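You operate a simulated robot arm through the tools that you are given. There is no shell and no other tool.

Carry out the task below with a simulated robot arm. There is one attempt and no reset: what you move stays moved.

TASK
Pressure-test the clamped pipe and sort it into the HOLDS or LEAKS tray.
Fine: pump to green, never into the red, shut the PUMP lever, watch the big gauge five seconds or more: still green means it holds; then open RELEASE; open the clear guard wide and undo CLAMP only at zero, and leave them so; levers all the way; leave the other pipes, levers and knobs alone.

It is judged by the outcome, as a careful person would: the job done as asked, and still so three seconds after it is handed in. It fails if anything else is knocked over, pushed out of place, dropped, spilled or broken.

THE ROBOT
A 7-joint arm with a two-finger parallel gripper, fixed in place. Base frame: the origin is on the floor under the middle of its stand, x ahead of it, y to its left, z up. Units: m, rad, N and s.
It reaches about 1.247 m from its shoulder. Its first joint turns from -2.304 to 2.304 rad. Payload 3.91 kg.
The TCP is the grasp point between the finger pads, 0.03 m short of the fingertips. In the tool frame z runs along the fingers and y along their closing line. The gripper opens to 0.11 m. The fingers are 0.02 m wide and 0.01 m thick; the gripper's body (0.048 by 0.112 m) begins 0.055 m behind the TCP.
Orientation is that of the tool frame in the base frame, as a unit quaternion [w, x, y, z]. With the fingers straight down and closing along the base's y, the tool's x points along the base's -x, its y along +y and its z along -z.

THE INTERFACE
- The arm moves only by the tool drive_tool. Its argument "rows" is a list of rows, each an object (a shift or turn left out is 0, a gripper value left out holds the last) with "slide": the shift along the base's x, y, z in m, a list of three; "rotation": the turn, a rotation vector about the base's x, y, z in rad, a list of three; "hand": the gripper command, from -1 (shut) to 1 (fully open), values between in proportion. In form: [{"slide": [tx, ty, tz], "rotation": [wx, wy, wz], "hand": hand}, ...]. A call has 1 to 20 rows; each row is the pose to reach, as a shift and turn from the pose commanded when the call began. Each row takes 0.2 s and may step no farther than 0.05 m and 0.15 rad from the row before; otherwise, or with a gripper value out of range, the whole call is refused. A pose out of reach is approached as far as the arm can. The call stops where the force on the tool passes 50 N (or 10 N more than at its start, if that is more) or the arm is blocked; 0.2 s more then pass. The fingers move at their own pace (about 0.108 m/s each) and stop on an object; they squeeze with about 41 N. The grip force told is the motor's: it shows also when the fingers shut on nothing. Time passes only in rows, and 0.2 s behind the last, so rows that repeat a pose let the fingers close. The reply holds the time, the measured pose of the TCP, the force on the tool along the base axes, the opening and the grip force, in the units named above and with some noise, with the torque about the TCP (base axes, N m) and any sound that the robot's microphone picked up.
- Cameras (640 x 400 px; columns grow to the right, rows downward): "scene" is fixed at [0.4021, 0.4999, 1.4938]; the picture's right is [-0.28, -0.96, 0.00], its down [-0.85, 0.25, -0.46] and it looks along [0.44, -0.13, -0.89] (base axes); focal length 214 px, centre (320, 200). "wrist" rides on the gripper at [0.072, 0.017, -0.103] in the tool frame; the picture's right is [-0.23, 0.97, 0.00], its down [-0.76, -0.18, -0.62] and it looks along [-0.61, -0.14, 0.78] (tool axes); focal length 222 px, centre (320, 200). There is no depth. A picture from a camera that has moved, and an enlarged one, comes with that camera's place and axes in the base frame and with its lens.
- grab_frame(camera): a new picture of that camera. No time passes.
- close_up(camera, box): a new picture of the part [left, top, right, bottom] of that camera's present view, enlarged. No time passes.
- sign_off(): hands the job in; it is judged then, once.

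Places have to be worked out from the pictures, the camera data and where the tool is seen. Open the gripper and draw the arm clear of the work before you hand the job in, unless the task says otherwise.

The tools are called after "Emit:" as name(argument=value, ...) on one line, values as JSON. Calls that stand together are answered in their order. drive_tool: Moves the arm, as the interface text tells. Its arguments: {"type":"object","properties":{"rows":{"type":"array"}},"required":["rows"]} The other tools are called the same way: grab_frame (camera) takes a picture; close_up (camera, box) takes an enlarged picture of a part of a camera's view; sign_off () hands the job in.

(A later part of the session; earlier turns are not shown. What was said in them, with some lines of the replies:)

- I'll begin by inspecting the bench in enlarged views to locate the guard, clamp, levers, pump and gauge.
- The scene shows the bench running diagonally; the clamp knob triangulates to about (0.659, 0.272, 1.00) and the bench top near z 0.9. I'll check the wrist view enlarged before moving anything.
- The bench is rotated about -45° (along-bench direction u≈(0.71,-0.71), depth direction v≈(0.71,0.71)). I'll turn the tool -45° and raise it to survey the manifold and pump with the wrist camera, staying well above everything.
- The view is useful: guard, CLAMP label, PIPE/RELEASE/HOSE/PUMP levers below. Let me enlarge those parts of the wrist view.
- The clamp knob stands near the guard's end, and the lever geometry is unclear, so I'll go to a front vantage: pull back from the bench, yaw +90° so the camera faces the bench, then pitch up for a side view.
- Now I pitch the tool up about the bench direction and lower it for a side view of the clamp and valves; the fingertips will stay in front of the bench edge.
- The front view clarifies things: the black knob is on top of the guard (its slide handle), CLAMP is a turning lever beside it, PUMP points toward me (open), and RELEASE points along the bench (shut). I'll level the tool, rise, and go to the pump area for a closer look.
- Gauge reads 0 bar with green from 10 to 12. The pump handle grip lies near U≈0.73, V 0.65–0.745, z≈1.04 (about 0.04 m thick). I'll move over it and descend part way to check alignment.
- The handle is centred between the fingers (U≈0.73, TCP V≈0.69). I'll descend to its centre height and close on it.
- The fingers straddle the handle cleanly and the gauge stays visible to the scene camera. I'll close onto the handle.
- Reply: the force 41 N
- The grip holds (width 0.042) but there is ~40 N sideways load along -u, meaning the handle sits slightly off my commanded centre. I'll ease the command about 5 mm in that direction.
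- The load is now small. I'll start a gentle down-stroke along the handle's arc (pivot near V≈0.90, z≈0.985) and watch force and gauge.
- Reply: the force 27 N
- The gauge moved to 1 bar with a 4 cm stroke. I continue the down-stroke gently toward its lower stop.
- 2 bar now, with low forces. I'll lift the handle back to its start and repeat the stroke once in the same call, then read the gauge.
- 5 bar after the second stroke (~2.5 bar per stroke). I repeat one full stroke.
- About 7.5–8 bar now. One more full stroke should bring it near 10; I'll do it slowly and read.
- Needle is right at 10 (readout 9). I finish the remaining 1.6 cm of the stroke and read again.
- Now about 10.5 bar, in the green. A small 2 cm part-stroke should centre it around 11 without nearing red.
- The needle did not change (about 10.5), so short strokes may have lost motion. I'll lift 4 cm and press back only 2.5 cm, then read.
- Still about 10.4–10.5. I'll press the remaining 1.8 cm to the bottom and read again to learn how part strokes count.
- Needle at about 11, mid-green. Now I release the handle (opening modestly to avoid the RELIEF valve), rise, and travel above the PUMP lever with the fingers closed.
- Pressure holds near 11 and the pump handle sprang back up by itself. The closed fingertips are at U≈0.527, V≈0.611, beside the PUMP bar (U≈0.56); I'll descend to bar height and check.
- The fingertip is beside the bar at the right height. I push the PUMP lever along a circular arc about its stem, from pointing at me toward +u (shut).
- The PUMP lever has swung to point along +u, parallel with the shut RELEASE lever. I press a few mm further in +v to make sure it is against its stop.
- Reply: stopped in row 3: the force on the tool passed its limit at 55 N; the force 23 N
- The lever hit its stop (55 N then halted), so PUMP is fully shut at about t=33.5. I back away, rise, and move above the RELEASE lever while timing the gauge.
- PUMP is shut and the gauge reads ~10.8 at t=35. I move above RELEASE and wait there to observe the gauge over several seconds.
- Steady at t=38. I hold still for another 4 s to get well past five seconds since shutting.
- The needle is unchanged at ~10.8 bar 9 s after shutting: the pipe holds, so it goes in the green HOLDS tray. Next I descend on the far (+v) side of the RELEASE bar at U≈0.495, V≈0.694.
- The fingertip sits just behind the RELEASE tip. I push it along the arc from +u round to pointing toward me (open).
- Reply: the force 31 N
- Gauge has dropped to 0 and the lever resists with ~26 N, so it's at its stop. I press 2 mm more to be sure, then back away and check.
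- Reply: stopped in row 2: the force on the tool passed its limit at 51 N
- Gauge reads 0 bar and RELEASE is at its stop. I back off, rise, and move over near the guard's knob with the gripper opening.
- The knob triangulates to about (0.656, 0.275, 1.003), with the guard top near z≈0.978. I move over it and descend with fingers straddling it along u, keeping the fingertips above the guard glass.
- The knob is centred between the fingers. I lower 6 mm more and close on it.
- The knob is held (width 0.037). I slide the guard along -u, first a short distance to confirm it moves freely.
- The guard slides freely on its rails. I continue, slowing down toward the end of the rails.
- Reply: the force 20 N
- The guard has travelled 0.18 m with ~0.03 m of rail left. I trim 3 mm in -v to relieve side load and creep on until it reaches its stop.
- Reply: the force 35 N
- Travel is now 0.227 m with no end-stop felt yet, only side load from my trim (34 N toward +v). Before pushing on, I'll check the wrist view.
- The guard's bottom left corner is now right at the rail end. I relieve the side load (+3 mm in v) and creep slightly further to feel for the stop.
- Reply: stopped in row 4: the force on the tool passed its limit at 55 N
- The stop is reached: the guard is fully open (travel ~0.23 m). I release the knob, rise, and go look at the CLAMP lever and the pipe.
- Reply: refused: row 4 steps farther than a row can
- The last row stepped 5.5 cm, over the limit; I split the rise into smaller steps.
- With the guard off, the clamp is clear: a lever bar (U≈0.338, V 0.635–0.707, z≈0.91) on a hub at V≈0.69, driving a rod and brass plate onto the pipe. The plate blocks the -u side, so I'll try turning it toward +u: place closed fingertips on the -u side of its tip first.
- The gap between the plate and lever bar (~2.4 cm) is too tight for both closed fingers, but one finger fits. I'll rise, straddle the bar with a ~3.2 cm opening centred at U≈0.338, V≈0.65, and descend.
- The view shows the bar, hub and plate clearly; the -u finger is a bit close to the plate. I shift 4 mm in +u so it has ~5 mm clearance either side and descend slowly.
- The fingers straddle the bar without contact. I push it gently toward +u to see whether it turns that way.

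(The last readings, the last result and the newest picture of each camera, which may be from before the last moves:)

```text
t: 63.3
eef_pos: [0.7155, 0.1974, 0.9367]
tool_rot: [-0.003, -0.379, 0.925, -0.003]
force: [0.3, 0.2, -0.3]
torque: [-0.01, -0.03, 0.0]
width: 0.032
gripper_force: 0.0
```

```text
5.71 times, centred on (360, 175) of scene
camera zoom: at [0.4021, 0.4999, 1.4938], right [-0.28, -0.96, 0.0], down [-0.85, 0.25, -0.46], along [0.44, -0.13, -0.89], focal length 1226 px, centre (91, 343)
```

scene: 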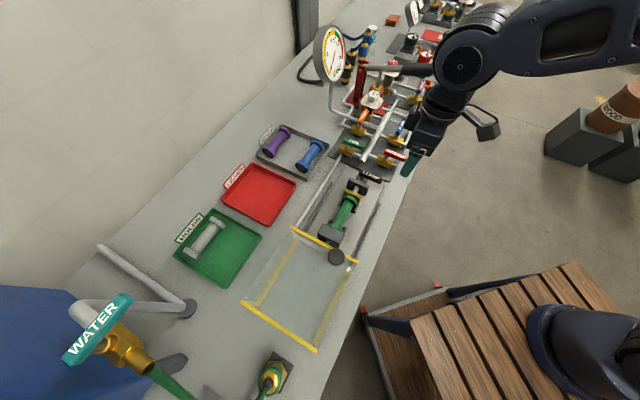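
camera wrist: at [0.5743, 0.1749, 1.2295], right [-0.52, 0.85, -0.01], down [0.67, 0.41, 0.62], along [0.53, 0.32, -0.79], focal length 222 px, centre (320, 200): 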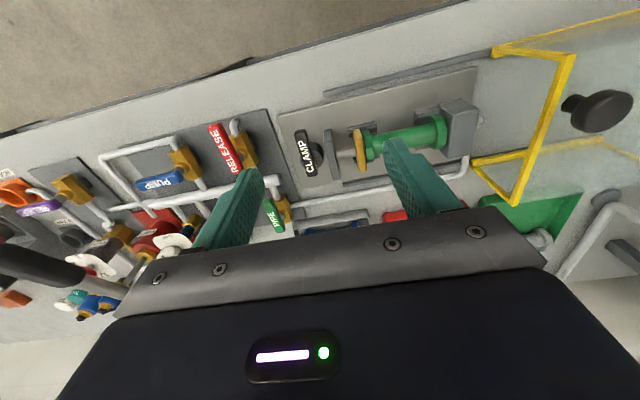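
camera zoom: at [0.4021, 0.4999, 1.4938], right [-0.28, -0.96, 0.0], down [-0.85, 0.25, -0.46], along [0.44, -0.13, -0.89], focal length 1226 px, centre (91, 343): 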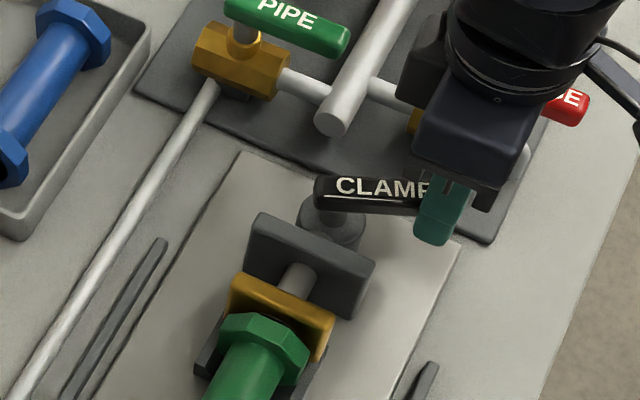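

The lever turns toward +u, as expected. I push 1 cm more, then lift and switch to closed fingers behind it.

Emit:
drive_tool(rows=[{"slide": [0.0035, -0.0035, 0], "hand": -0.42}, {"slide": [0.0071, -0.0071, 0], "hand": -0.42}, {"slide": [0.0036, -0.0036, 0], "hand": -0.42}, {"slide": [0.0036, -0.0036, 0.04], "hand": -0.42}, {"slide": [0.0036, -0.0036, 0.065], "hand": -0.42}, {"slide": [-0.025, 0.012, 0.065], "hand": -1}, {"slide": [-0.025, 0.012, 0.065], "hand": -1}])

Emit:
close_up(camera="wrist", box=[200, 20, 440, 200])

Emit:
close_up(camera="scene", box=[320, 140, 400, 210])

```text
t: 64.9
eef_pos: [0.6909, 0.2116, 1.0017]
tool_rot: [-0.003, -0.378, 0.926, -0.003]
force: [-0.2, -0.7, 0.3]
torque: [-0.01, -0.01, -0.02]
width: 0.0
gripper_force: 37.3
```

```text
2.22 times, centred on (320, 110) of wrist
camera zoom: at [0.6281, 0.1734, 1.105], right [-0.52, 0.85, -0.01], down [0.67, 0.41, 0.62], along [0.53, 0.32, -0.79], focal length 494 px, centre (320, 400)
```

zoom: 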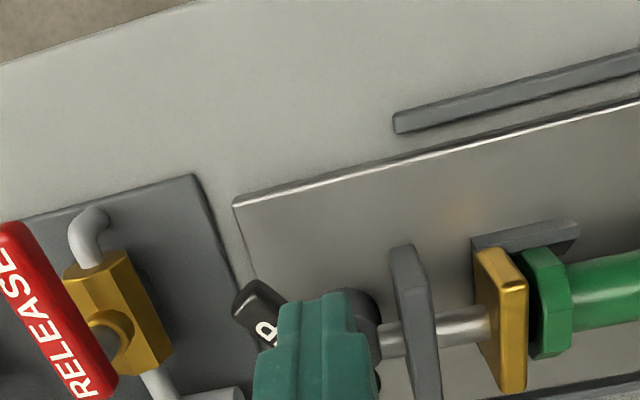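

```text
5.71 times, centred on (360, 175) of scene
camera zoom: at [0.4021, 0.4999, 1.4938], right [-0.28, -0.96, 0.0], down [-0.85, 0.25, -0.46], along [0.44, -0.13, -0.89], focal length 1226 px, centre (91, 343)
```

zoom: 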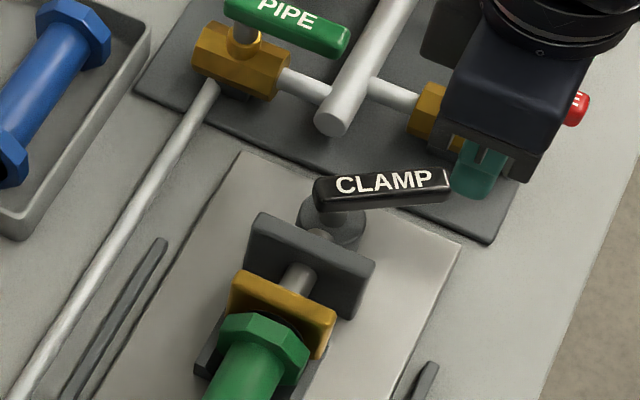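

The lever tip is now at ~40° and my closed fingertips are just behind it. I descend and push it on round to +u.

Emit:
drive_tool(rows=[{"slide": [0, 0, -0.035], "hand": -1}, {"slide": [0, 0, -0.065], "hand": -1}, {"slide": [0.0087, -0.0027, -0.065], "hand": -1}, {"slide": [0.0174, -0.0054, -0.065], "hand": -1}, {"slide": [0.0305, -0.0087, -0.065], "hand": -1}, {"slide": [0.0444, -0.0076, -0.065], "hand": -1}, {"slide": [0.0537, -0.0045, -0.065], "hand": -1}, {"slide": [0.0537, -0.0045, -0.065], "hand": -1}])

Emit:
close_up(camera="wrist", box=[200, 20, 440, 200])

Emit:
close_up(camera="scene", box=[320, 140, 400, 210])

```text
t: 66.7
eef_pos: [0.7435, 0.2055, 0.9373]
tool_rot: [-0.003, -0.379, 0.926, -0.004]
force: [-0.2, 0.6, 0.4]
torque: [0.0, 0.02, -0.02]
width: 0.0
gripper_force: 37.3
```

```text
2.22 times, centred on (320, 110) of wrist
camera zoom: at [0.682, 0.167, 1.04], right [-0.52, 0.85, -0.01], down [0.67, 0.41, 0.62], along [0.53, 0.32, -0.79], focal length 494 px, centre (320, 400)
```

zoom: 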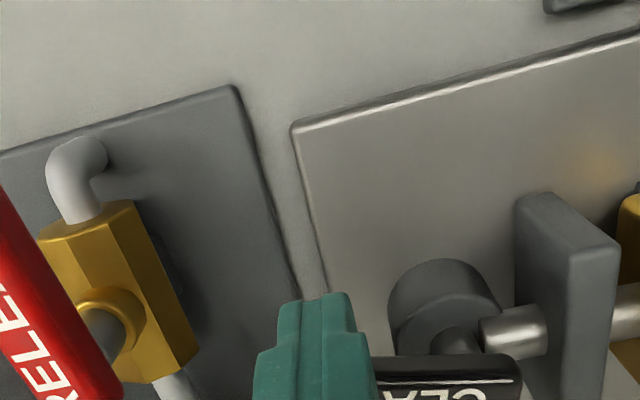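

```text
5.71 times, centred on (360, 175) of scene
camera zoom: at [0.4021, 0.4999, 1.4938], right [-0.28, -0.96, 0.0], down [-0.85, 0.25, -0.46], along [0.44, -0.13, -0.89], focal length 1226 px, centre (91, 343)
```

zoom: 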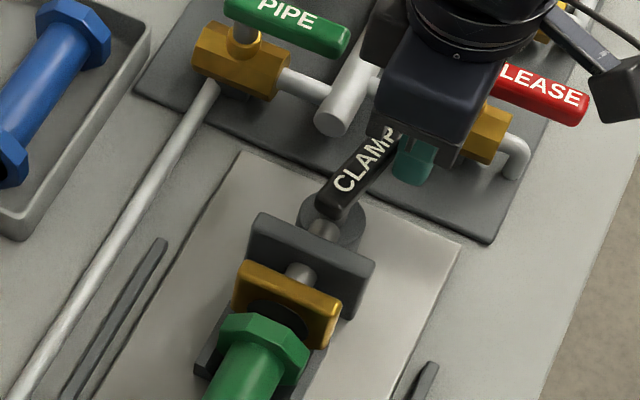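

The brass plate has drawn back from the pipe and the lever points along +u. I press further in +v until it meets its stop.

Emit:
drive_tool(rows=[{"slide": [0.0025, 0.0025, 0], "hand": -1}, {"slide": [0.005, 0.005, 0], "hand": -1}, {"slide": [0.0075, 0.0075, 0], "hand": -1}, {"slide": [0.01, 0.01, 0], "hand": -1}])

Emit:
close_up(camera="wrist", box=[200, 20, 440, 200])

Emit:
close_up(camera="scene", box=[320, 140, 400, 210])

```text
t: 67.7
eef_pos: [0.7521, 0.2128, 0.9364]
tool_rot: [-0.006, -0.377, 0.926, -0.006]
force: [-35.0, -32.9, 17.7]
torque: [-0.32, 0.26, 0.1]
width: 0.0001
gripper_force: 38.1
```

```text
2.22 times, centred on (320, 110) of wrist
camera zoom: at [0.6895, 0.1751, 1.0402], right [-0.52, 0.85, -0.01], down [0.67, 0.41, 0.61], along [0.53, 0.31, -0.79], focal length 494 px, centre (320, 400)
```

zoom: 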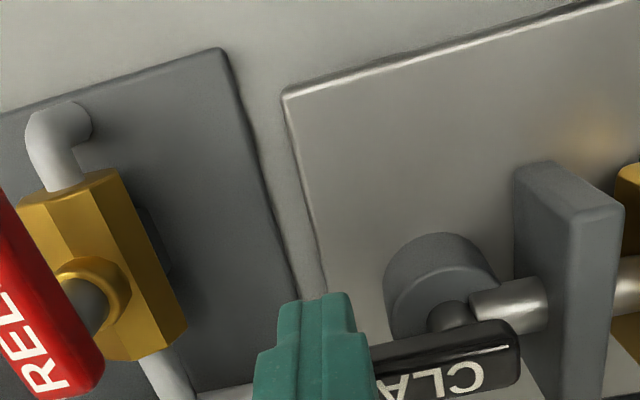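

```text
5.71 times, centred on (360, 175) of scene
camera zoom: at [0.4021, 0.4999, 1.4938], right [-0.28, -0.96, 0.0], down [-0.85, 0.25, -0.46], along [0.44, -0.13, -0.89], focal length 1226 px, centre (91, 343)
```

zoom: 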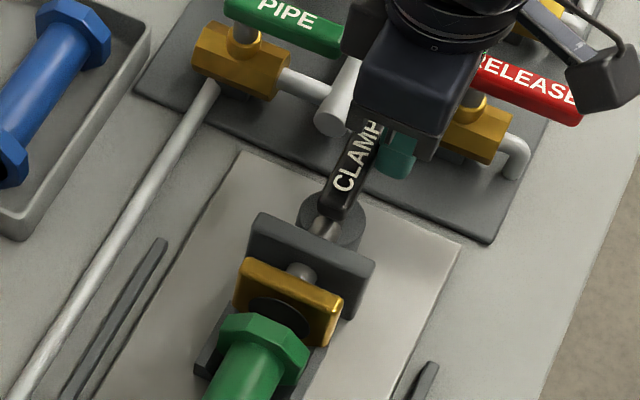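

The lever is hard against its stop (≈48 N), so CLAMP is fully undone. I back off, rise, and turn the tool -90° over the pipe so the fingers close across it.

Emit:
drive_tool(rows=[{"slide": [-0.0141, -0.0141, 0], "hand": -1}, {"slide": [-0.0141, -0.0141, 0.045], "hand": -1}, {"slide": [-0.0141, -0.0141, 0.09], "hand": -1}, {"slide": [-0.0141, -0.0141, 0.135], "hand": -1}, {"slide": [-0.0141, -0.0141, 0.17], "hand": -1}, {"slide": [-0.0243, -0.0001, 0.17], "rotation": [0, 0, -0.1428], "hand": 0.3}, {"slide": [-0.0345, 0.0139, 0.17], "rotation": [0, 0, -0.2856], "hand": 0.3}, {"slide": [-0.0447, 0.0279, 0.17], "rotation": [0, 0, -0.4284], "hand": 0.3}, {"slide": [-0.0549, 0.0419, 0.17], "rotation": [0, 0, -0.5712], "hand": 0.3}, {"slide": [-0.0651, 0.056, 0.17], "rotation": [0, 0, -0.714], "hand": 0.3}, {"slide": [-0.0753, 0.07, 0.17], "rotation": [0, 0, -0.8568], "hand": 0.3}, {"slide": [-0.0855, 0.084, 0.17], "rotation": [0, 0, -0.9996], "hand": 0.3}, {"slide": [-0.0957, 0.098, 0.17], "rotation": [0, 0, -1.1424], "hand": 0.3}, {"slide": [-0.1059, 0.112, 0.17], "rotation": [0, 0, -1.2852], "hand": 0.3}, {"slide": [-0.1161, 0.126, 0.17], "rotation": [0, 0, -1.428], "hand": 0.3}, {"slide": [-0.1263, 0.14, 0.17], "rotation": [0, 0, -1.5708], "hand": 0.3}, {"slide": [-0.1263, 0.14, 0.17], "rotation": [0, 0, -1.5708], "hand": 0.3}])

Emit:
grab_frame(camera="wrist")

Emit:
close_up(camera="scene", box=[300, 140, 420, 240])

```text
t: 71.3
eef_pos: [0.6274, 0.3574, 1.1062]
tool_rot: [-0.005, 0.387, 0.922, -0.001]
force: [0.3, -0.5, -0.4]
torque: [0.0, 0.0, 0.0]
width: 0.0714
gripper_force: 0.0
```

```text
taken
camera wrist: at [0.5912, 0.4191, 1.2098], right [0.85, 0.52, -0.01], down [0.41, -0.67, 0.62], along [0.31, -0.53, -0.79], focal length 222 px, centre (320, 200)
```

wrist: 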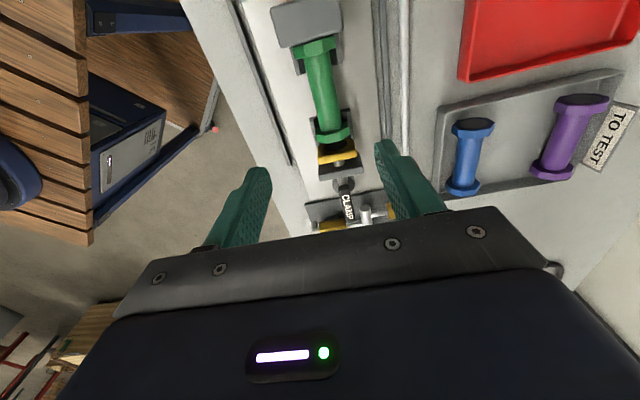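

```text
4.00 times, centred on (360, 190) of scene
camera zoom: at [0.4021, 0.4999, 1.4938], right [-0.28, -0.96, 0.0], down [-0.85, 0.25, -0.46], along [0.44, -0.13, -0.89], focal length 858 px, centre (160, 240)
```

zoom: 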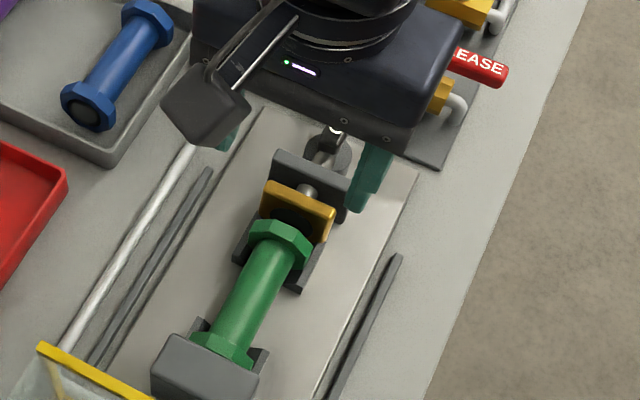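

The clamp is released and the pipe is between my open fingers in view. Let me enlarge to measure the pipe's exact location.

Emit:
close_up(camera="wrist", box=[220, 0, 440, 230])

Emit:
close_up(camera="scene", box=[320, 180, 390, 240])

```text
1.74 times, centred on (330, 115) of wrist
camera zoom: at [0.5912, 0.4191, 1.2098], right [0.85, 0.52, -0.01], down [0.41, -0.67, 0.62], along [0.31, -0.53, -0.79], focal length 386 px, centre (303, 348)
```

zoom: 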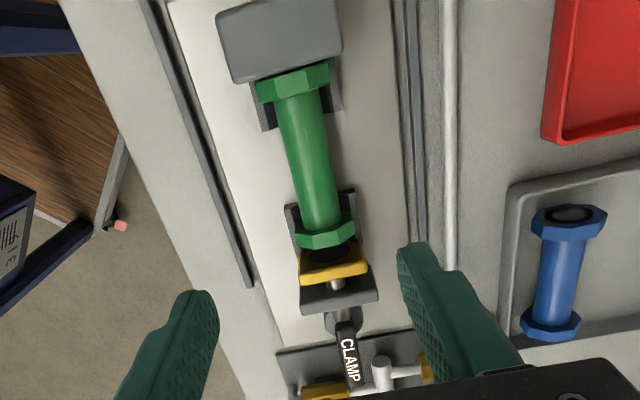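

```text
6.67 times, centred on (355, 210) of scene
camera zoom: at [0.4021, 0.4999, 1.4938], right [-0.28, -0.96, 0.0], down [-0.85, 0.25, -0.46], along [0.44, -0.13, -0.89], focal length 1430 px, centre (87, 133)
```

zoom: 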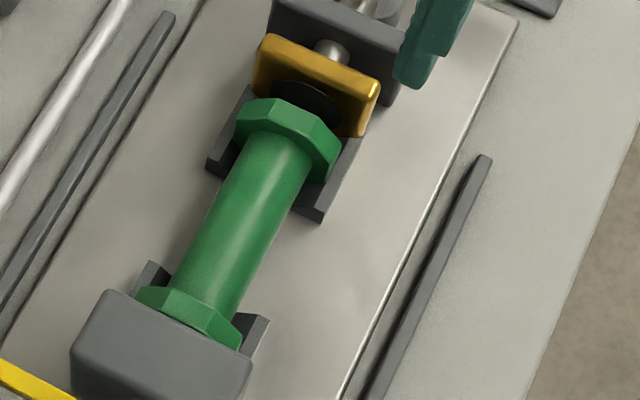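

The pipe's mid-point is about U≈0.186, V≈0.700, so I shift ~4 mm in +v and 5 mm in -u and descend to just above it to re-check.

Emit:
drive_tool(rows=[{"slide": [-0.0007, 0.0064, 0], "hand": 0.3}, {"slide": [-0.0007, 0.0064, -0.04], "hand": 0.3}, {"slide": [-0.0007, 0.0064, -0.08], "hand": 0.3}, {"slide": [-0.0007, 0.0064, -0.11], "hand": 0.3}, {"slide": [-0.0007, 0.0064, -0.11], "hand": 0.3}])

Emit:
grab_frame(camera="wrist")

Emit:
close_up(camera="scene", box=[310, 150, 400, 240])

```text
t: 72.5
eef_pos: [0.6276, 0.3611, 0.9933]
tool_rot: [-0.006, 0.386, 0.922, -0.002]
force: [0.8, -0.2, 0.1]
torque: [0.02, -0.01, 0.0]
width: 0.0716
gripper_force: 0.0
```

```text
taken
camera wrist: at [0.5903, 0.424, 1.0982], right [0.85, 0.52, -0.01], down [0.41, -0.67, 0.62], along [0.32, -0.53, -0.79], focal length 222 px, centre (320, 200)
```

wrist: 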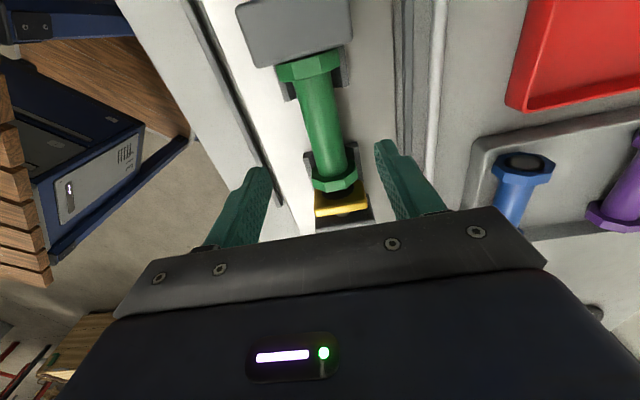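

```text
4.44 times, centred on (355, 195) of scene
camera zoom: at [0.4021, 0.4999, 1.4938], right [-0.28, -0.96, 0.0], down [-0.85, 0.25, -0.46], along [0.44, -0.13, -0.89], focal length 953 px, centre (164, 222)
```

zoom: 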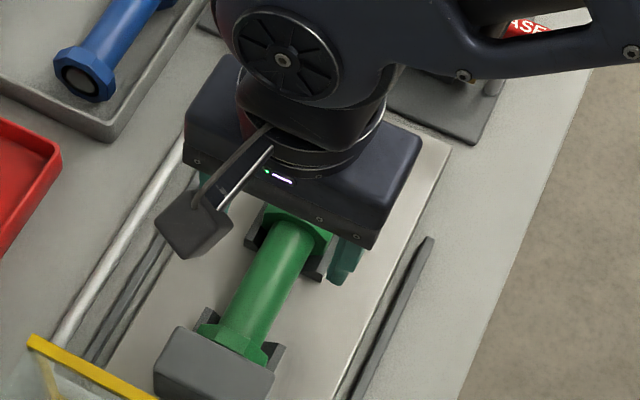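

The pipe is still ~5 mm to the +v side of the finger midline. I correct by 4 mm in +v and 4 mm in -u, then descend around the pipe's middle.

Emit:
drive_tool(rows=[{"slide": [0, 0.0057, 0], "hand": 0.3}, {"slide": [0, 0.0057, -0.03], "hand": 0.3}, {"slide": [0, 0.0057, -0.06], "hand": 0.3}, {"slide": [0, 0.0057, -0.086], "hand": 0.3}, {"slide": [0, 0.0057, -0.086], "hand": 0.3}])

Emit:
grab_frame(camera="wrist")

Emit:
close_up(camera="scene", box=[310, 150, 400, 240])

```text
t: 73.7
eef_pos: [0.6273, 0.3675, 0.9095]
tool_rot: [-0.005, 0.387, 0.922, 0.0]
force: [-0.1, -0.7, 0.3]
torque: [0.03, 0.02, 0.04]
width: 0.0714
gripper_force: 0.0
```

```text
taken
camera wrist: at [0.5898, 0.4302, 1.0132], right [0.85, 0.52, -0.01], down [0.41, -0.67, 0.62], along [0.32, -0.53, -0.79], focal length 222 px, centre (320, 200)
```

wrist: 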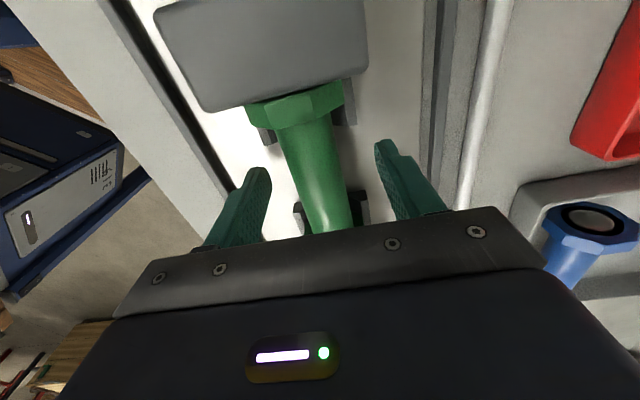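

```text
4.44 times, centred on (355, 195) of scene
camera zoom: at [0.4021, 0.4999, 1.4938], right [-0.28, -0.96, 0.0], down [-0.85, 0.25, -0.46], along [0.44, -0.13, -0.89], focal length 953 px, centre (164, 222)
```

zoom: 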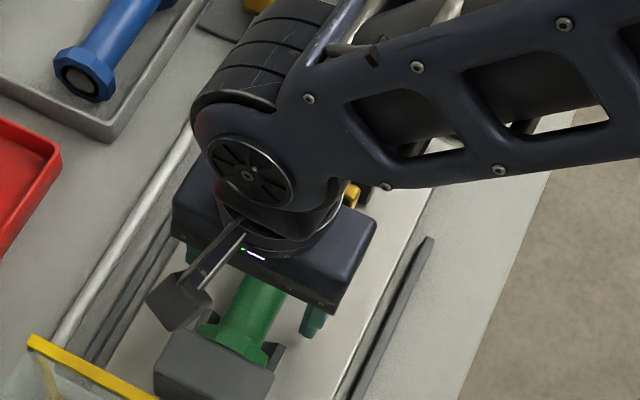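

The pipe sits between the fingers, within ~3 mm of centre. I trim 2.5 mm in +v and close on it.

Emit:
drive_tool(rows=[{"slide": [0.0018, 0.0018, 0], "hand": 0.3}, {"slide": [0.0018, 0.0018, 0], "hand": -0.2}, {"slide": [0.0018, 0.0018, 0], "hand": -1}, {"slide": [0.0018, 0.0018, 0], "hand": -1}])

Emit:
grab_frame(camera="wrist")

```text
t: 74.6
eef_pos: [0.6257, 0.3666, 0.9099]
tool_rot: [-0.007, 0.386, 0.922, -0.005]
force: [-10.5, -14.0, 18.0]
torque: [0.22, 0.97, 0.78]
width: 0.0322
gripper_force: 41.1
stopped in row 4: the force on the tool passed its limit at 52 N (the readings are from after the stop); the commanded pose is now the measured one
```

```text
taken
camera wrist: at [0.5894, 0.4301, 1.0132], right [0.85, 0.52, -0.02], down [0.42, -0.67, 0.62], along [0.31, -0.53, -0.79], focal length 222 px, centre (320, 200)
```

wrist: 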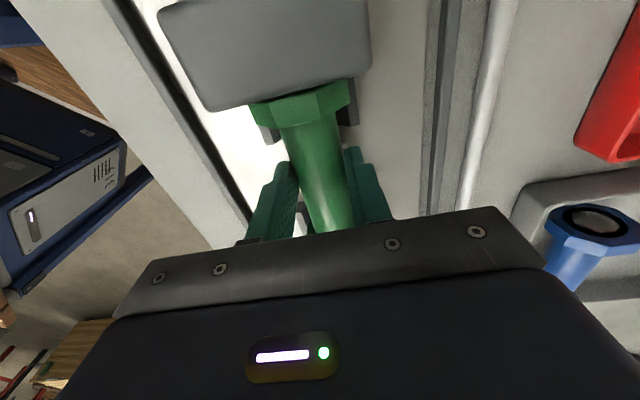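

The pipe is gripped (width 0.032). I let it settle, ease it 3 mm off the fixed seat (+u), then lift straight up slowly.

Emit:
drive_tool(rows=[{"slide": [0, 0, 0], "hand": -1}, {"slide": [0.001, -0.001, 0.001], "hand": -1}, {"slide": [0.0021, -0.0021, 0.002], "hand": -1}, {"slide": [0.0021, -0.0021, 0.01], "hand": -1}])

Emit:
grab_frame(camera="wrist")

Emit:
close_up(camera="scene", box=[310, 150, 400, 240])

```text
t: 75.6
eef_pos: [0.6297, 0.3656, 0.9192]
tool_rot: [-0.007, 0.386, 0.922, -0.004]
force: [-0.3, 0.0, -3.6]
torque: [0.06, 0.03, 0.0]
width: 0.032
gripper_force: 41.1
```

```text
taken
camera wrist: at [0.5932, 0.4289, 1.0227], right [0.85, 0.52, -0.01], down [0.42, -0.67, 0.62], along [0.31, -0.53, -0.79], focal length 222 px, centre (320, 200)
```

wrist: 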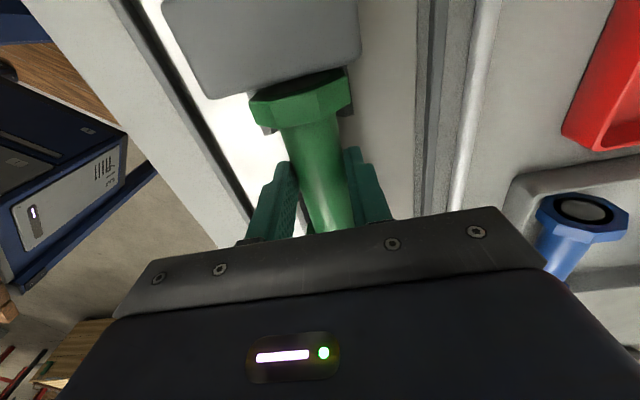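

```text
4.44 times, centred on (355, 195) of scene
camera zoom: at [0.4021, 0.4999, 1.4938], right [-0.28, -0.96, 0.0], down [-0.85, 0.25, -0.46], along [0.44, -0.13, -0.89], focal length 953 px, centre (164, 222)
```

zoom: 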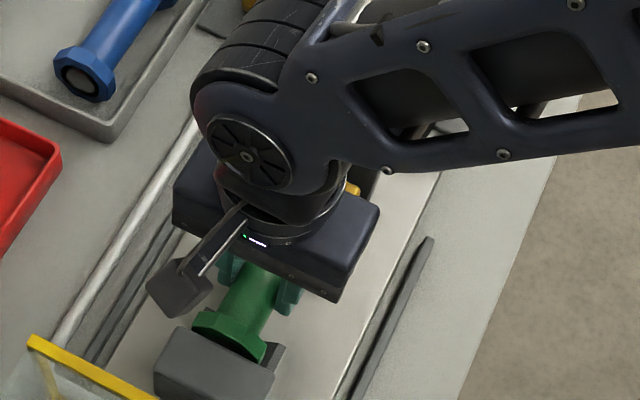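

The pipe is free of its cradles (only its ~3.6 N weight on the tool). I lift straight up to carrying height.

Emit:
drive_tool(rows=[{"slide": [0, 0, 0.03], "hand": -1}, {"slide": [0, 0, 0.07], "hand": -1}, {"slide": [0, 0, 0.115], "hand": -1}, {"slide": [0, 0, 0.16], "hand": -1}, {"slide": [0, 0, 0.205], "hand": -1}, {"slide": [0, 0, 0.24], "hand": -1}, {"slide": [0, 0, 0.24], "hand": -1}])

Emit:
grab_frame(camera="wrist")

Emit:
grab_frame(camera="scene")

```text
t: 77.2
eef_pos: [0.6282, 0.3655, 1.1579]
tool_rot: [-0.008, 0.387, 0.922, -0.004]
force: [0.2, -0.4, -4.1]
torque: [0.04, 0.02, -0.01]
width: 0.0321
gripper_force: 40.8
```

```text
taken
camera wrist: at [0.5916, 0.4284, 1.2619], right [0.85, 0.52, -0.02], down [0.42, -0.67, 0.62], along [0.31, -0.53, -0.79], focal length 222 px, centre (320, 200)
```

wrist: 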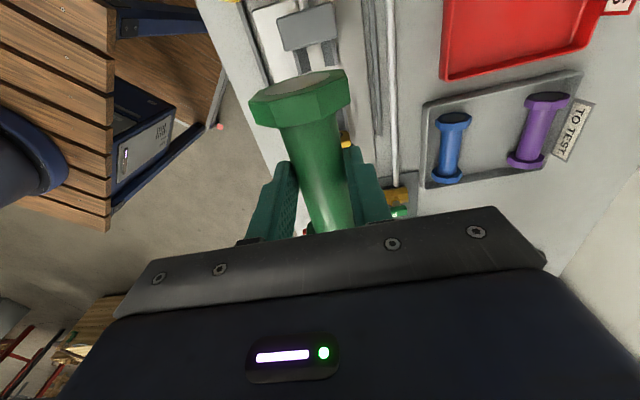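

```text
taken
```

scene: 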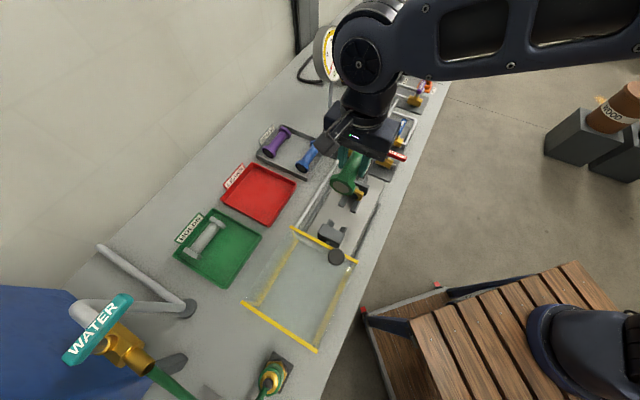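

The pipe is securely held above everything. I carry it at this height toward the HOLDS tray (centre U≈-0.064; free lane near V≈0.943) and then look.

Emit:
drive_tool(rows=[{"slide": [-0.0008, 0.0433, 0.02], "hand": -1}, {"slide": [-0.0016, 0.0866, 0.02], "hand": -1}, {"slide": [-0.0025, 0.1299, 0.02], "hand": -1}, {"slide": [-0.0033, 0.1732, 0.02], "hand": -1}, {"slide": [-0.0041, 0.2165, 0.02], "hand": -1}, {"slide": [-0.005, 0.2598, 0.02], "hand": -1}, {"slide": [-0.0058, 0.3031, 0.02], "hand": -1}, {"slide": [-0.0066, 0.3465, 0.02], "hand": -1}, {"slide": [-0.0066, 0.3465, 0.02], "hand": -1}])

Emit:
grab_frame(camera="wrist")

Emit:
grab_frame(camera="scene")

```text
t: 79.2
eef_pos: [0.6224, 0.712, 1.1803]
tool_rot: [-0.007, 0.386, 0.923, -0.006]
force: [0.5, 0.2, -4.4]
torque: [0.04, 0.02, 0.02]
width: 0.0321
gripper_force: 40.7
```

```text
taken
camera wrist: at [0.585, 0.7756, 1.2828], right [0.85, 0.52, -0.02], down [0.42, -0.67, 0.62], along [0.31, -0.53, -0.79], focal length 222 px, centre (320, 200)
```

wrist: 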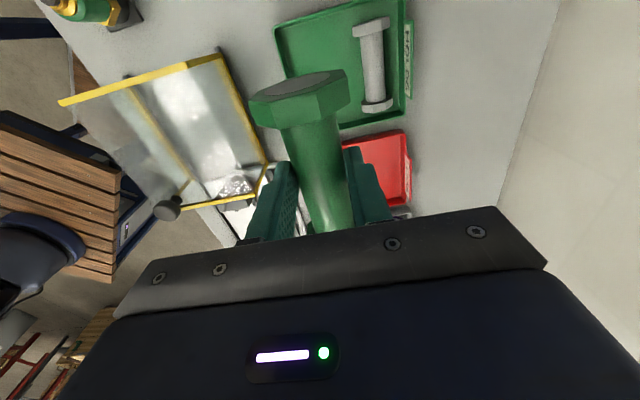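

```text
taken
```

scene: 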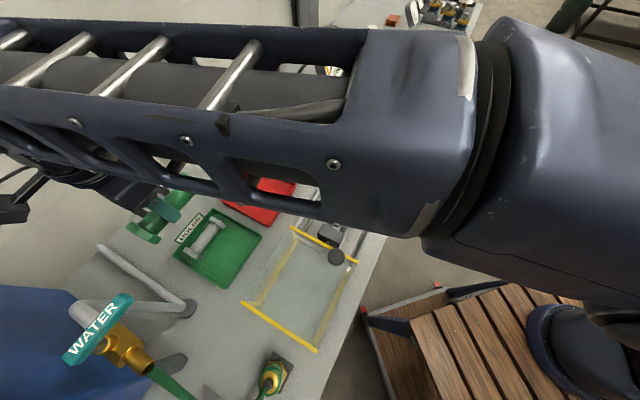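

I'm above the HOLDS tray; its position (U -0.148…0.018, V 0.888…1.077) and the grey pipe already in it (V≈1.027) agree between cameras. Let me enlarge both views to measure how the held pipe sits relative to the tool.

Emit:
close_up(camera="wrist", box=[230, 0, 430, 230])

Emit:
close_up(camera="scene", box=[80, 160, 280, 320])

```text
1.74 times, centred on (330, 115) of wrist
camera zoom: at [0.585, 0.7756, 1.2828], right [0.85, 0.52, -0.02], down [0.42, -0.67, 0.62], along [0.31, -0.53, -0.79], focal length 386 px, centre (303, 348)
```

zoom: 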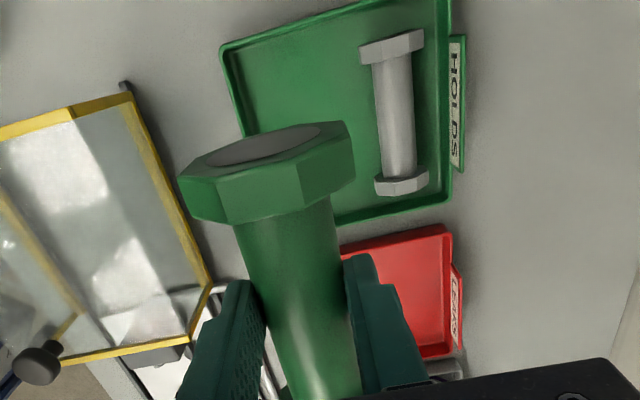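

```text
2.50 times, centred on (180, 240) of scene
camera zoom: at [0.4021, 0.4999, 1.4938], right [-0.28, -0.96, 0.0], down [-0.85, 0.25, -0.46], along [0.44, -0.13, -0.89], focal length 536 px, centre (670, 100)
```

zoom: 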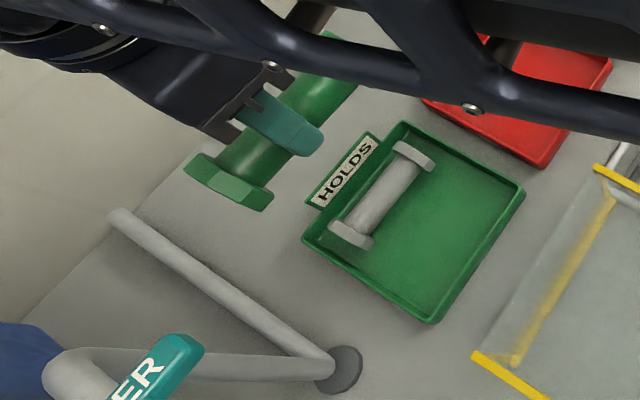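

The held pipe's axis is ~2 cm below the TCP and its centre ~1 cm toward +u of it. I shift 1 cm in -u so the pipe is centred lengthwise in the tray lane, and descend to just above the tray.

Emit:
drive_tool(rows=[{"slide": [-0.0068, 0.0082, 0], "hand": -1}, {"slide": [-0.0068, 0.0082, -0.045], "hand": -1}, {"slide": [-0.0068, 0.0082, -0.09], "hand": -1}, {"slide": [-0.0068, 0.0082, -0.135], "hand": -1}, {"slide": [-0.0068, 0.0082, -0.18], "hand": -1}, {"slide": [-0.0068, 0.0082, -0.22], "hand": -1}, {"slide": [-0.0068, 0.0082, -0.22], "hand": -1}])

Emit:
close_up(camera="wrist", box=[160, 0, 480, 230])

Emit:
close_up(camera="scene", box=[120, 180, 300, 310])

```text
t: 80.8
eef_pos: [0.6148, 0.7197, 0.9591]
tool_rot: [-0.007, 0.387, 0.922, -0.004]
force: [-0.4, 0.2, -4.8]
torque: [0.02, 0.0, 0.04]
width: 0.032
gripper_force: 40.5
```

```text
1.74 times, centred on (320, 115) of wrist
camera zoom: at [0.5784, 0.7827, 1.0621], right [0.85, 0.52, -0.02], down [0.42, -0.67, 0.62], along [0.31, -0.53, -0.79], focal length 386 px, centre (320, 348)
```

zoom: 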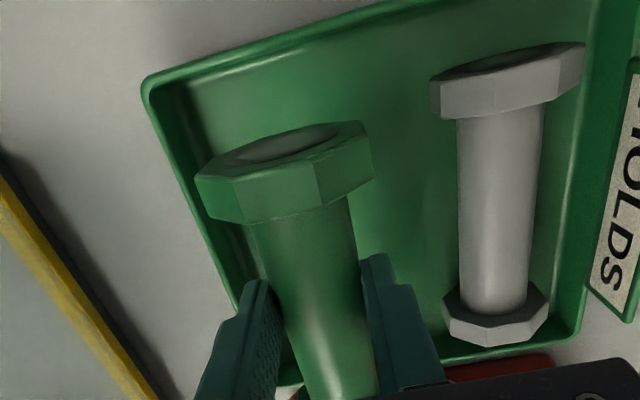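

```text
3.08 times, centred on (210, 245) of scene
camera zoom: at [0.4021, 0.4999, 1.4938], right [-0.28, -0.96, 0.0], down [-0.85, 0.25, -0.46], along [0.44, -0.13, -0.89], focal length 660 px, centre (658, 62)
```

zoom: 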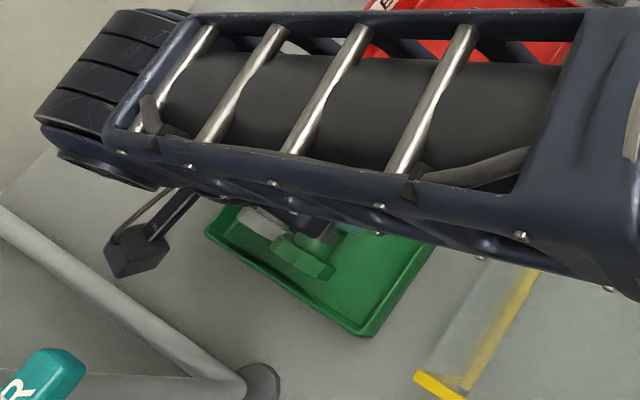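

The pipe is over the free lane of the tray, parallel to the grey pipe with clearance to walls. I lower further, slowing near the floor.

Emit:
drive_tool(rows=[{"slide": [0, 0, -0.02], "hand": -1}, {"slide": [0, 0, -0.036], "hand": -1}, {"slide": [0, 0, -0.046], "hand": -1}, {"slide": [0, 0, -0.05], "hand": -1}, {"slide": [0, 0, -0.05], "hand": -1}])

Emit:
close_up(camera="wrist", box=[160, 0, 480, 230])

```text
t: 82.0
eef_pos: [0.6158, 0.7197, 0.9069]
tool_rot: [-0.008, 0.387, 0.922, -0.005]
force: [-0.5, 1.5, -4.3]
torque: [-0.01, 0.0, -0.02]
width: 0.032
gripper_force: 41.1
```

```text
1.74 times, centred on (320, 115) of wrist
camera zoom: at [0.5793, 0.7836, 1.012], right [0.85, 0.52, -0.01], down [0.42, -0.67, 0.62], along [0.31, -0.53, -0.79], focal length 386 px, centre (320, 348)
```

zoom: 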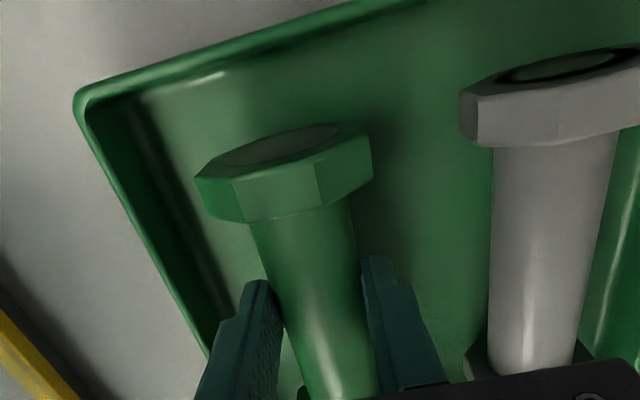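

No contact yet (still only the pipe's weight). I lower in 3 mm steps and watch the vertical force.

Emit:
drive_tool(rows=[{"slide": [0, 0, -0.003], "hand": -1}, {"slide": [0, 0, -0.006], "hand": -1}, {"slide": [0, 0, -0.006], "hand": -1}])

```text
t: 82.8
eef_pos: [0.6149, 0.7195, 0.9013]
tool_rot: [-0.007, 0.387, 0.922, -0.003]
force: [-0.4, -0.5, -4.8]
torque: [0.02, 0.01, -0.01]
width: 0.0321
gripper_force: 41.3
```

Still hanging free at TCP z 0.901. I continue in small steps.

Emit:
drive_tool(rows=[{"slide": [0, 0, -0.002], "hand": -1}, {"slide": [0, 0, -0.004], "hand": -1}, {"slide": [0, 0, -0.004], "hand": -1}])

```text
t: 83.6
eef_pos: [0.615, 0.7201, 0.901]
tool_rot: [-0.006, 0.386, 0.922, -0.003]
force: [2.6, 0.8, 19.3]
torque: [-0.18, 0.05, 0.01]
width: 0.0322
gripper_force: 40.6
```

Contact with the tray floor at TCP z≈0.901 (+19 N). I unload by 3 mm and open the fingers modestly to release the pipe.

Emit:
drive_tool(rows=[{"slide": [0, 0, 0.003], "hand": -1}, {"slide": [0, 0, 0.003], "hand": -0.3}, {"slide": [0, 0, 0.003], "hand": -0.1}, {"slide": [0, 0, 0.003], "hand": 0.0}, {"slide": [0, 0, 0.003], "hand": 0.0}])

Emit:
close_up(camera="wrist", box=[160, 0, 480, 230])

```text
t: 84.8
eef_pos: [0.6158, 0.7211, 0.9021]
tool_rot: [-0.008, 0.387, 0.922, -0.005]
force: [0.5, -0.3, 0.6]
torque: [-0.01, 0.0, -0.02]
width: 0.0551
gripper_force: 0.0
```

```text
1.74 times, centred on (320, 115) of wrist
camera zoom: at [0.5788, 0.7836, 1.0054], right [0.85, 0.52, -0.01], down [0.42, -0.67, 0.62], along [0.31, -0.53, -0.79], focal length 386 px, centre (320, 348)
```

zoom: 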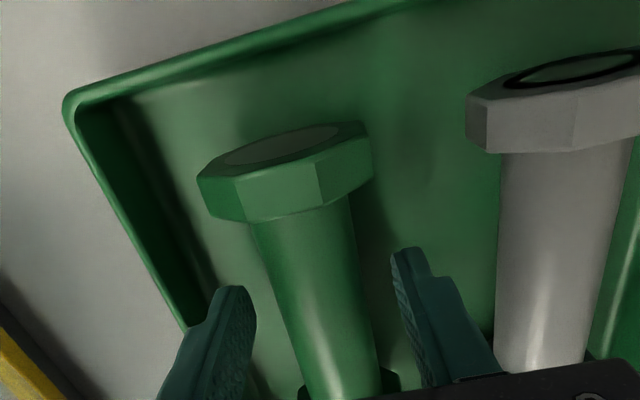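

The pipe rests in the tray and the fingers are clear on both sides. I rise straight up and look.

Emit:
drive_tool(rows=[{"slide": [0, 0, 0.02], "hand": 0.0}, {"slide": [0, 0, 0.06], "hand": 0.0}, {"slide": [0, 0, 0.105], "hand": 0.0}, {"slide": [0, 0, 0.15], "hand": 0.0}, {"slide": [0, 0, 0.195], "hand": 0.0}, {"slide": [0, 0, 0.24], "hand": 0.0}, {"slide": [0, 0, 0.28], "hand": 0.0}])

Emit:
grab_frame(camera="wrist")

Emit:
grab_frame(camera="scene")

```text
t: 86.4
eef_pos: [0.6161, 0.7202, 1.1815]
tool_rot: [-0.007, 0.387, 0.922, -0.004]
force: [0.3, 0.3, -0.4]
torque: [-0.04, 0.02, 0.02]
width: 0.055
gripper_force: 0.1
```

```text
taken
camera wrist: at [0.5794, 0.7839, 1.285], right [0.85, 0.52, -0.02], down [0.42, -0.67, 0.62], along [0.31, -0.53, -0.79], focal length 222 px, centre (320, 200)
```

wrist: 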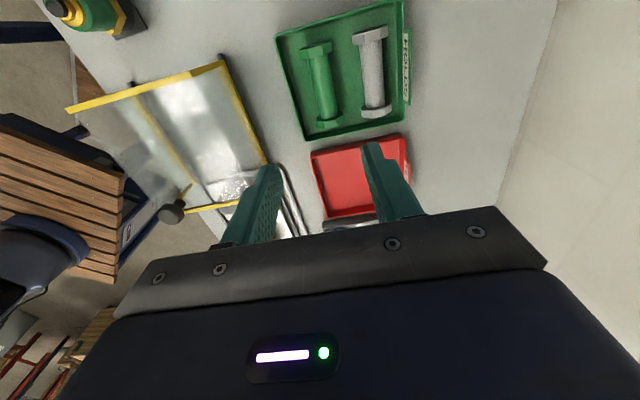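

```text
taken
```

scene: 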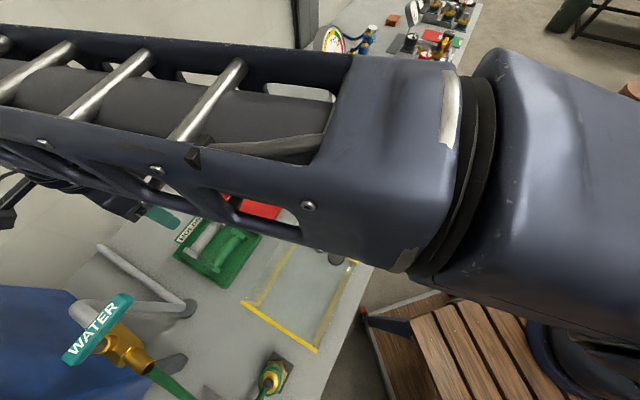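

The green pipe lies flat in the HOLDS tray next to the grey one. I open the gripper and draw the arm back toward its starting area, staying high.

Emit:
drive_tool(rows=[{"slide": [0, 0, 0.045], "hand": 0.5}, {"slide": [0, 0, 0.09], "hand": 1}, {"slide": [-0.012, -0.045, 0.09], "hand": 1}, {"slide": [-0.024, -0.09, 0.09], "hand": 1}, {"slide": [-0.036, -0.135, 0.09], "hand": 1}, {"slide": [-0.048, -0.18, 0.09], "hand": 1}, {"slide": [-0.06, -0.225, 0.09], "hand": 1}, {"slide": [-0.072, -0.27, 0.09], "hand": 1}, {"slide": [-0.085, -0.315, 0.09], "hand": 1}, {"slide": [-0.1, -0.36, 0.09], "hand": 1}, {"slide": [-0.115, -0.405, 0.09], "hand": 1}, {"slide": [-0.13, -0.45, 0.09], "hand": 1}, {"slide": [-0.145, -0.495, 0.09], "hand": 1}, {"slide": [-0.16, -0.54, 0.09], "hand": 1}, {"slide": [-0.16, -0.54, 0.09], "hand": 1}])

Emit:
grab_frame(camera="scene")

Emit:
close_up(camera="scene", box=[310, 20, 450, 190])

Emit:
close_up(camera="scene", box=[150, 150, 400, 350])

```text
t: 89.6
eef_pos: [0.4545, 0.1811, 1.2725]
tool_rot: [-0.008, 0.386, 0.923, -0.004]
force: [0.2, 0.5, -0.7]
torque: [-0.02, 0.01, -0.02]
width: 0.1097
gripper_force: 0.1
```

```text
taken
```

scene: 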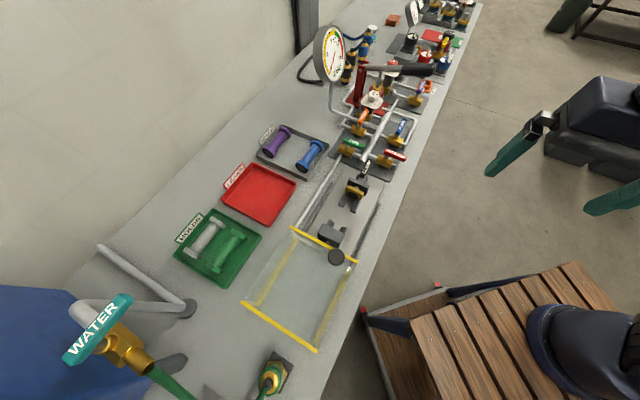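

```text
2.35 times, centred on (380, 105) of scene
camera zoom: at [0.4021, 0.4999, 1.4938], right [-0.28, -0.96, 0.0], down [-0.85, 0.25, -0.46], along [0.44, -0.13, -0.89], focal length 505 px, centre (179, 424)
```

zoom: 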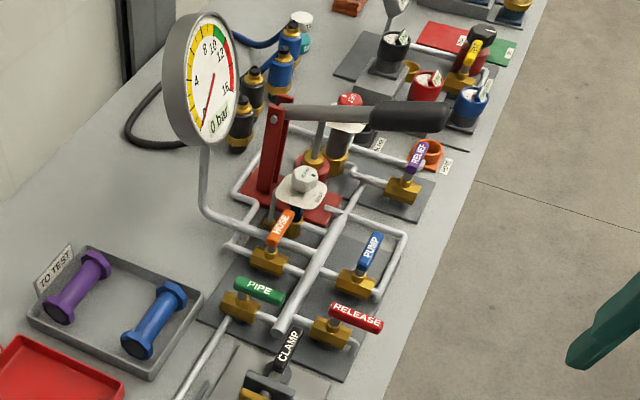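

```text
2.00 times, centred on (275, 250) of scene
camera zoom: at [0.4021, 0.4999, 1.4938], right [-0.28, -0.96, 0.0], down [-0.85, 0.25, -0.46], along [0.44, -0.13, -0.89], focal length 429 px, centre (410, 100)
```

zoom: 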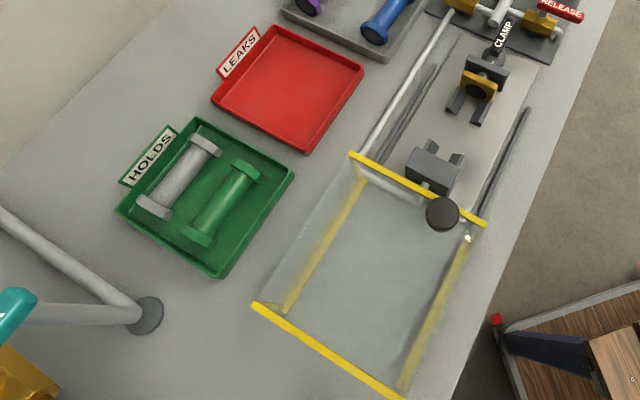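

Everything looks in place: gauge 0, guard open, pipe in HOLDS. I'll take a final close look at the lever end positions before handing in.

Emit:
close_up(camera="scene", box=[330, 100, 420, 200])

Emit:
close_up(camera="scene", box=[310, 20, 350, 90])

Emit:
close_up(camera="scene", box=[170, 200, 270, 290])

```text
4.00 times, centred on (375, 150) of scene
camera zoom: at [0.4021, 0.4999, 1.4938], right [-0.28, -0.96, 0.0], down [-0.85, 0.25, -0.46], along [0.44, -0.13, -0.89], focal length 858 px, centre (100, 400)
```

zoom: 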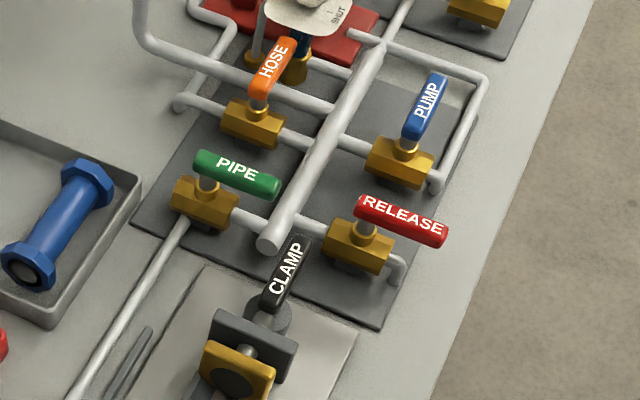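

```text
5.71 times, centred on (330, 55) of scene
camera zoom: at [0.4021, 0.4999, 1.4938], right [-0.28, -0.96, 0.0], down [-0.85, 0.25, -0.46], along [0.44, -0.13, -0.89], focal length 1226 px, centre (263, 1029)
```

zoom: 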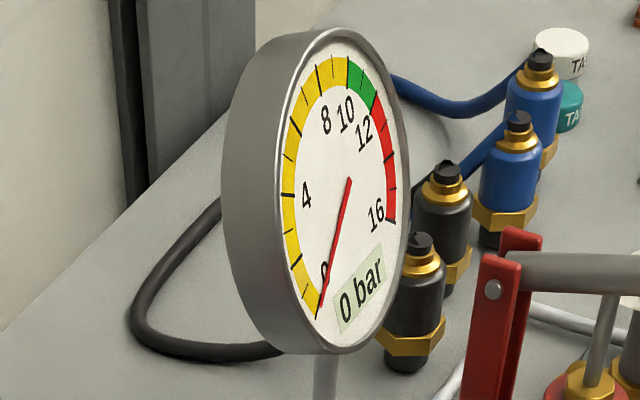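

```text
4.44 times, centred on (220, 245) of scene
camera zoom: at [0.4021, 0.4999, 1.4938], right [-0.28, -0.96, 0.0], down [-0.85, 0.25, -0.46], along [0.44, -0.13, -0.89], focal length 953 px, centre (764, 0)
```

zoom: 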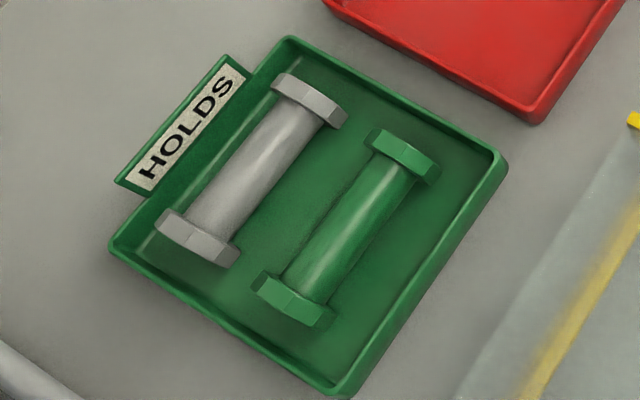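

PUMP lies parallel to the shut HOSE lever, RELEASE is parallel to the open PIPE lever, and CLAMP is at its far stop. The guard is wide open, the gauge is at 0, the tested pipe is in HOLDS, and the arm is clear with the gripper open. I'm handing it in.

Emit:
sign_off()

```text
The job is handed in.
```

The clamped pipe held pressure, so I put it in the HOLDS tray and handed the job in.

- **Pressure test:** I pumped to about 11 bar, mid-green and never into the red, then shut the PUMP lever to its stop. The big gauge was still steady at about 10.8 bar, in the green, nine seconds later.
- **Release:** I opened RELEASE to its stop and the gauge fell to 0 bar.
- **Guard and clamp:** Only then did I slide the clear guard to the end of its rails and turn CLAMP to its stop. Both are left that way.
- **Pipe:** The green pipe lies flat in the HOLDS tray beside the grey one that was already there, without touching it or the tray walls.
- **Everything else:** I didn't touch the other pipes, levers or knobs, and the last pictures show nothing knocked over or out of place. The arm is back near its start position with the gripper open.
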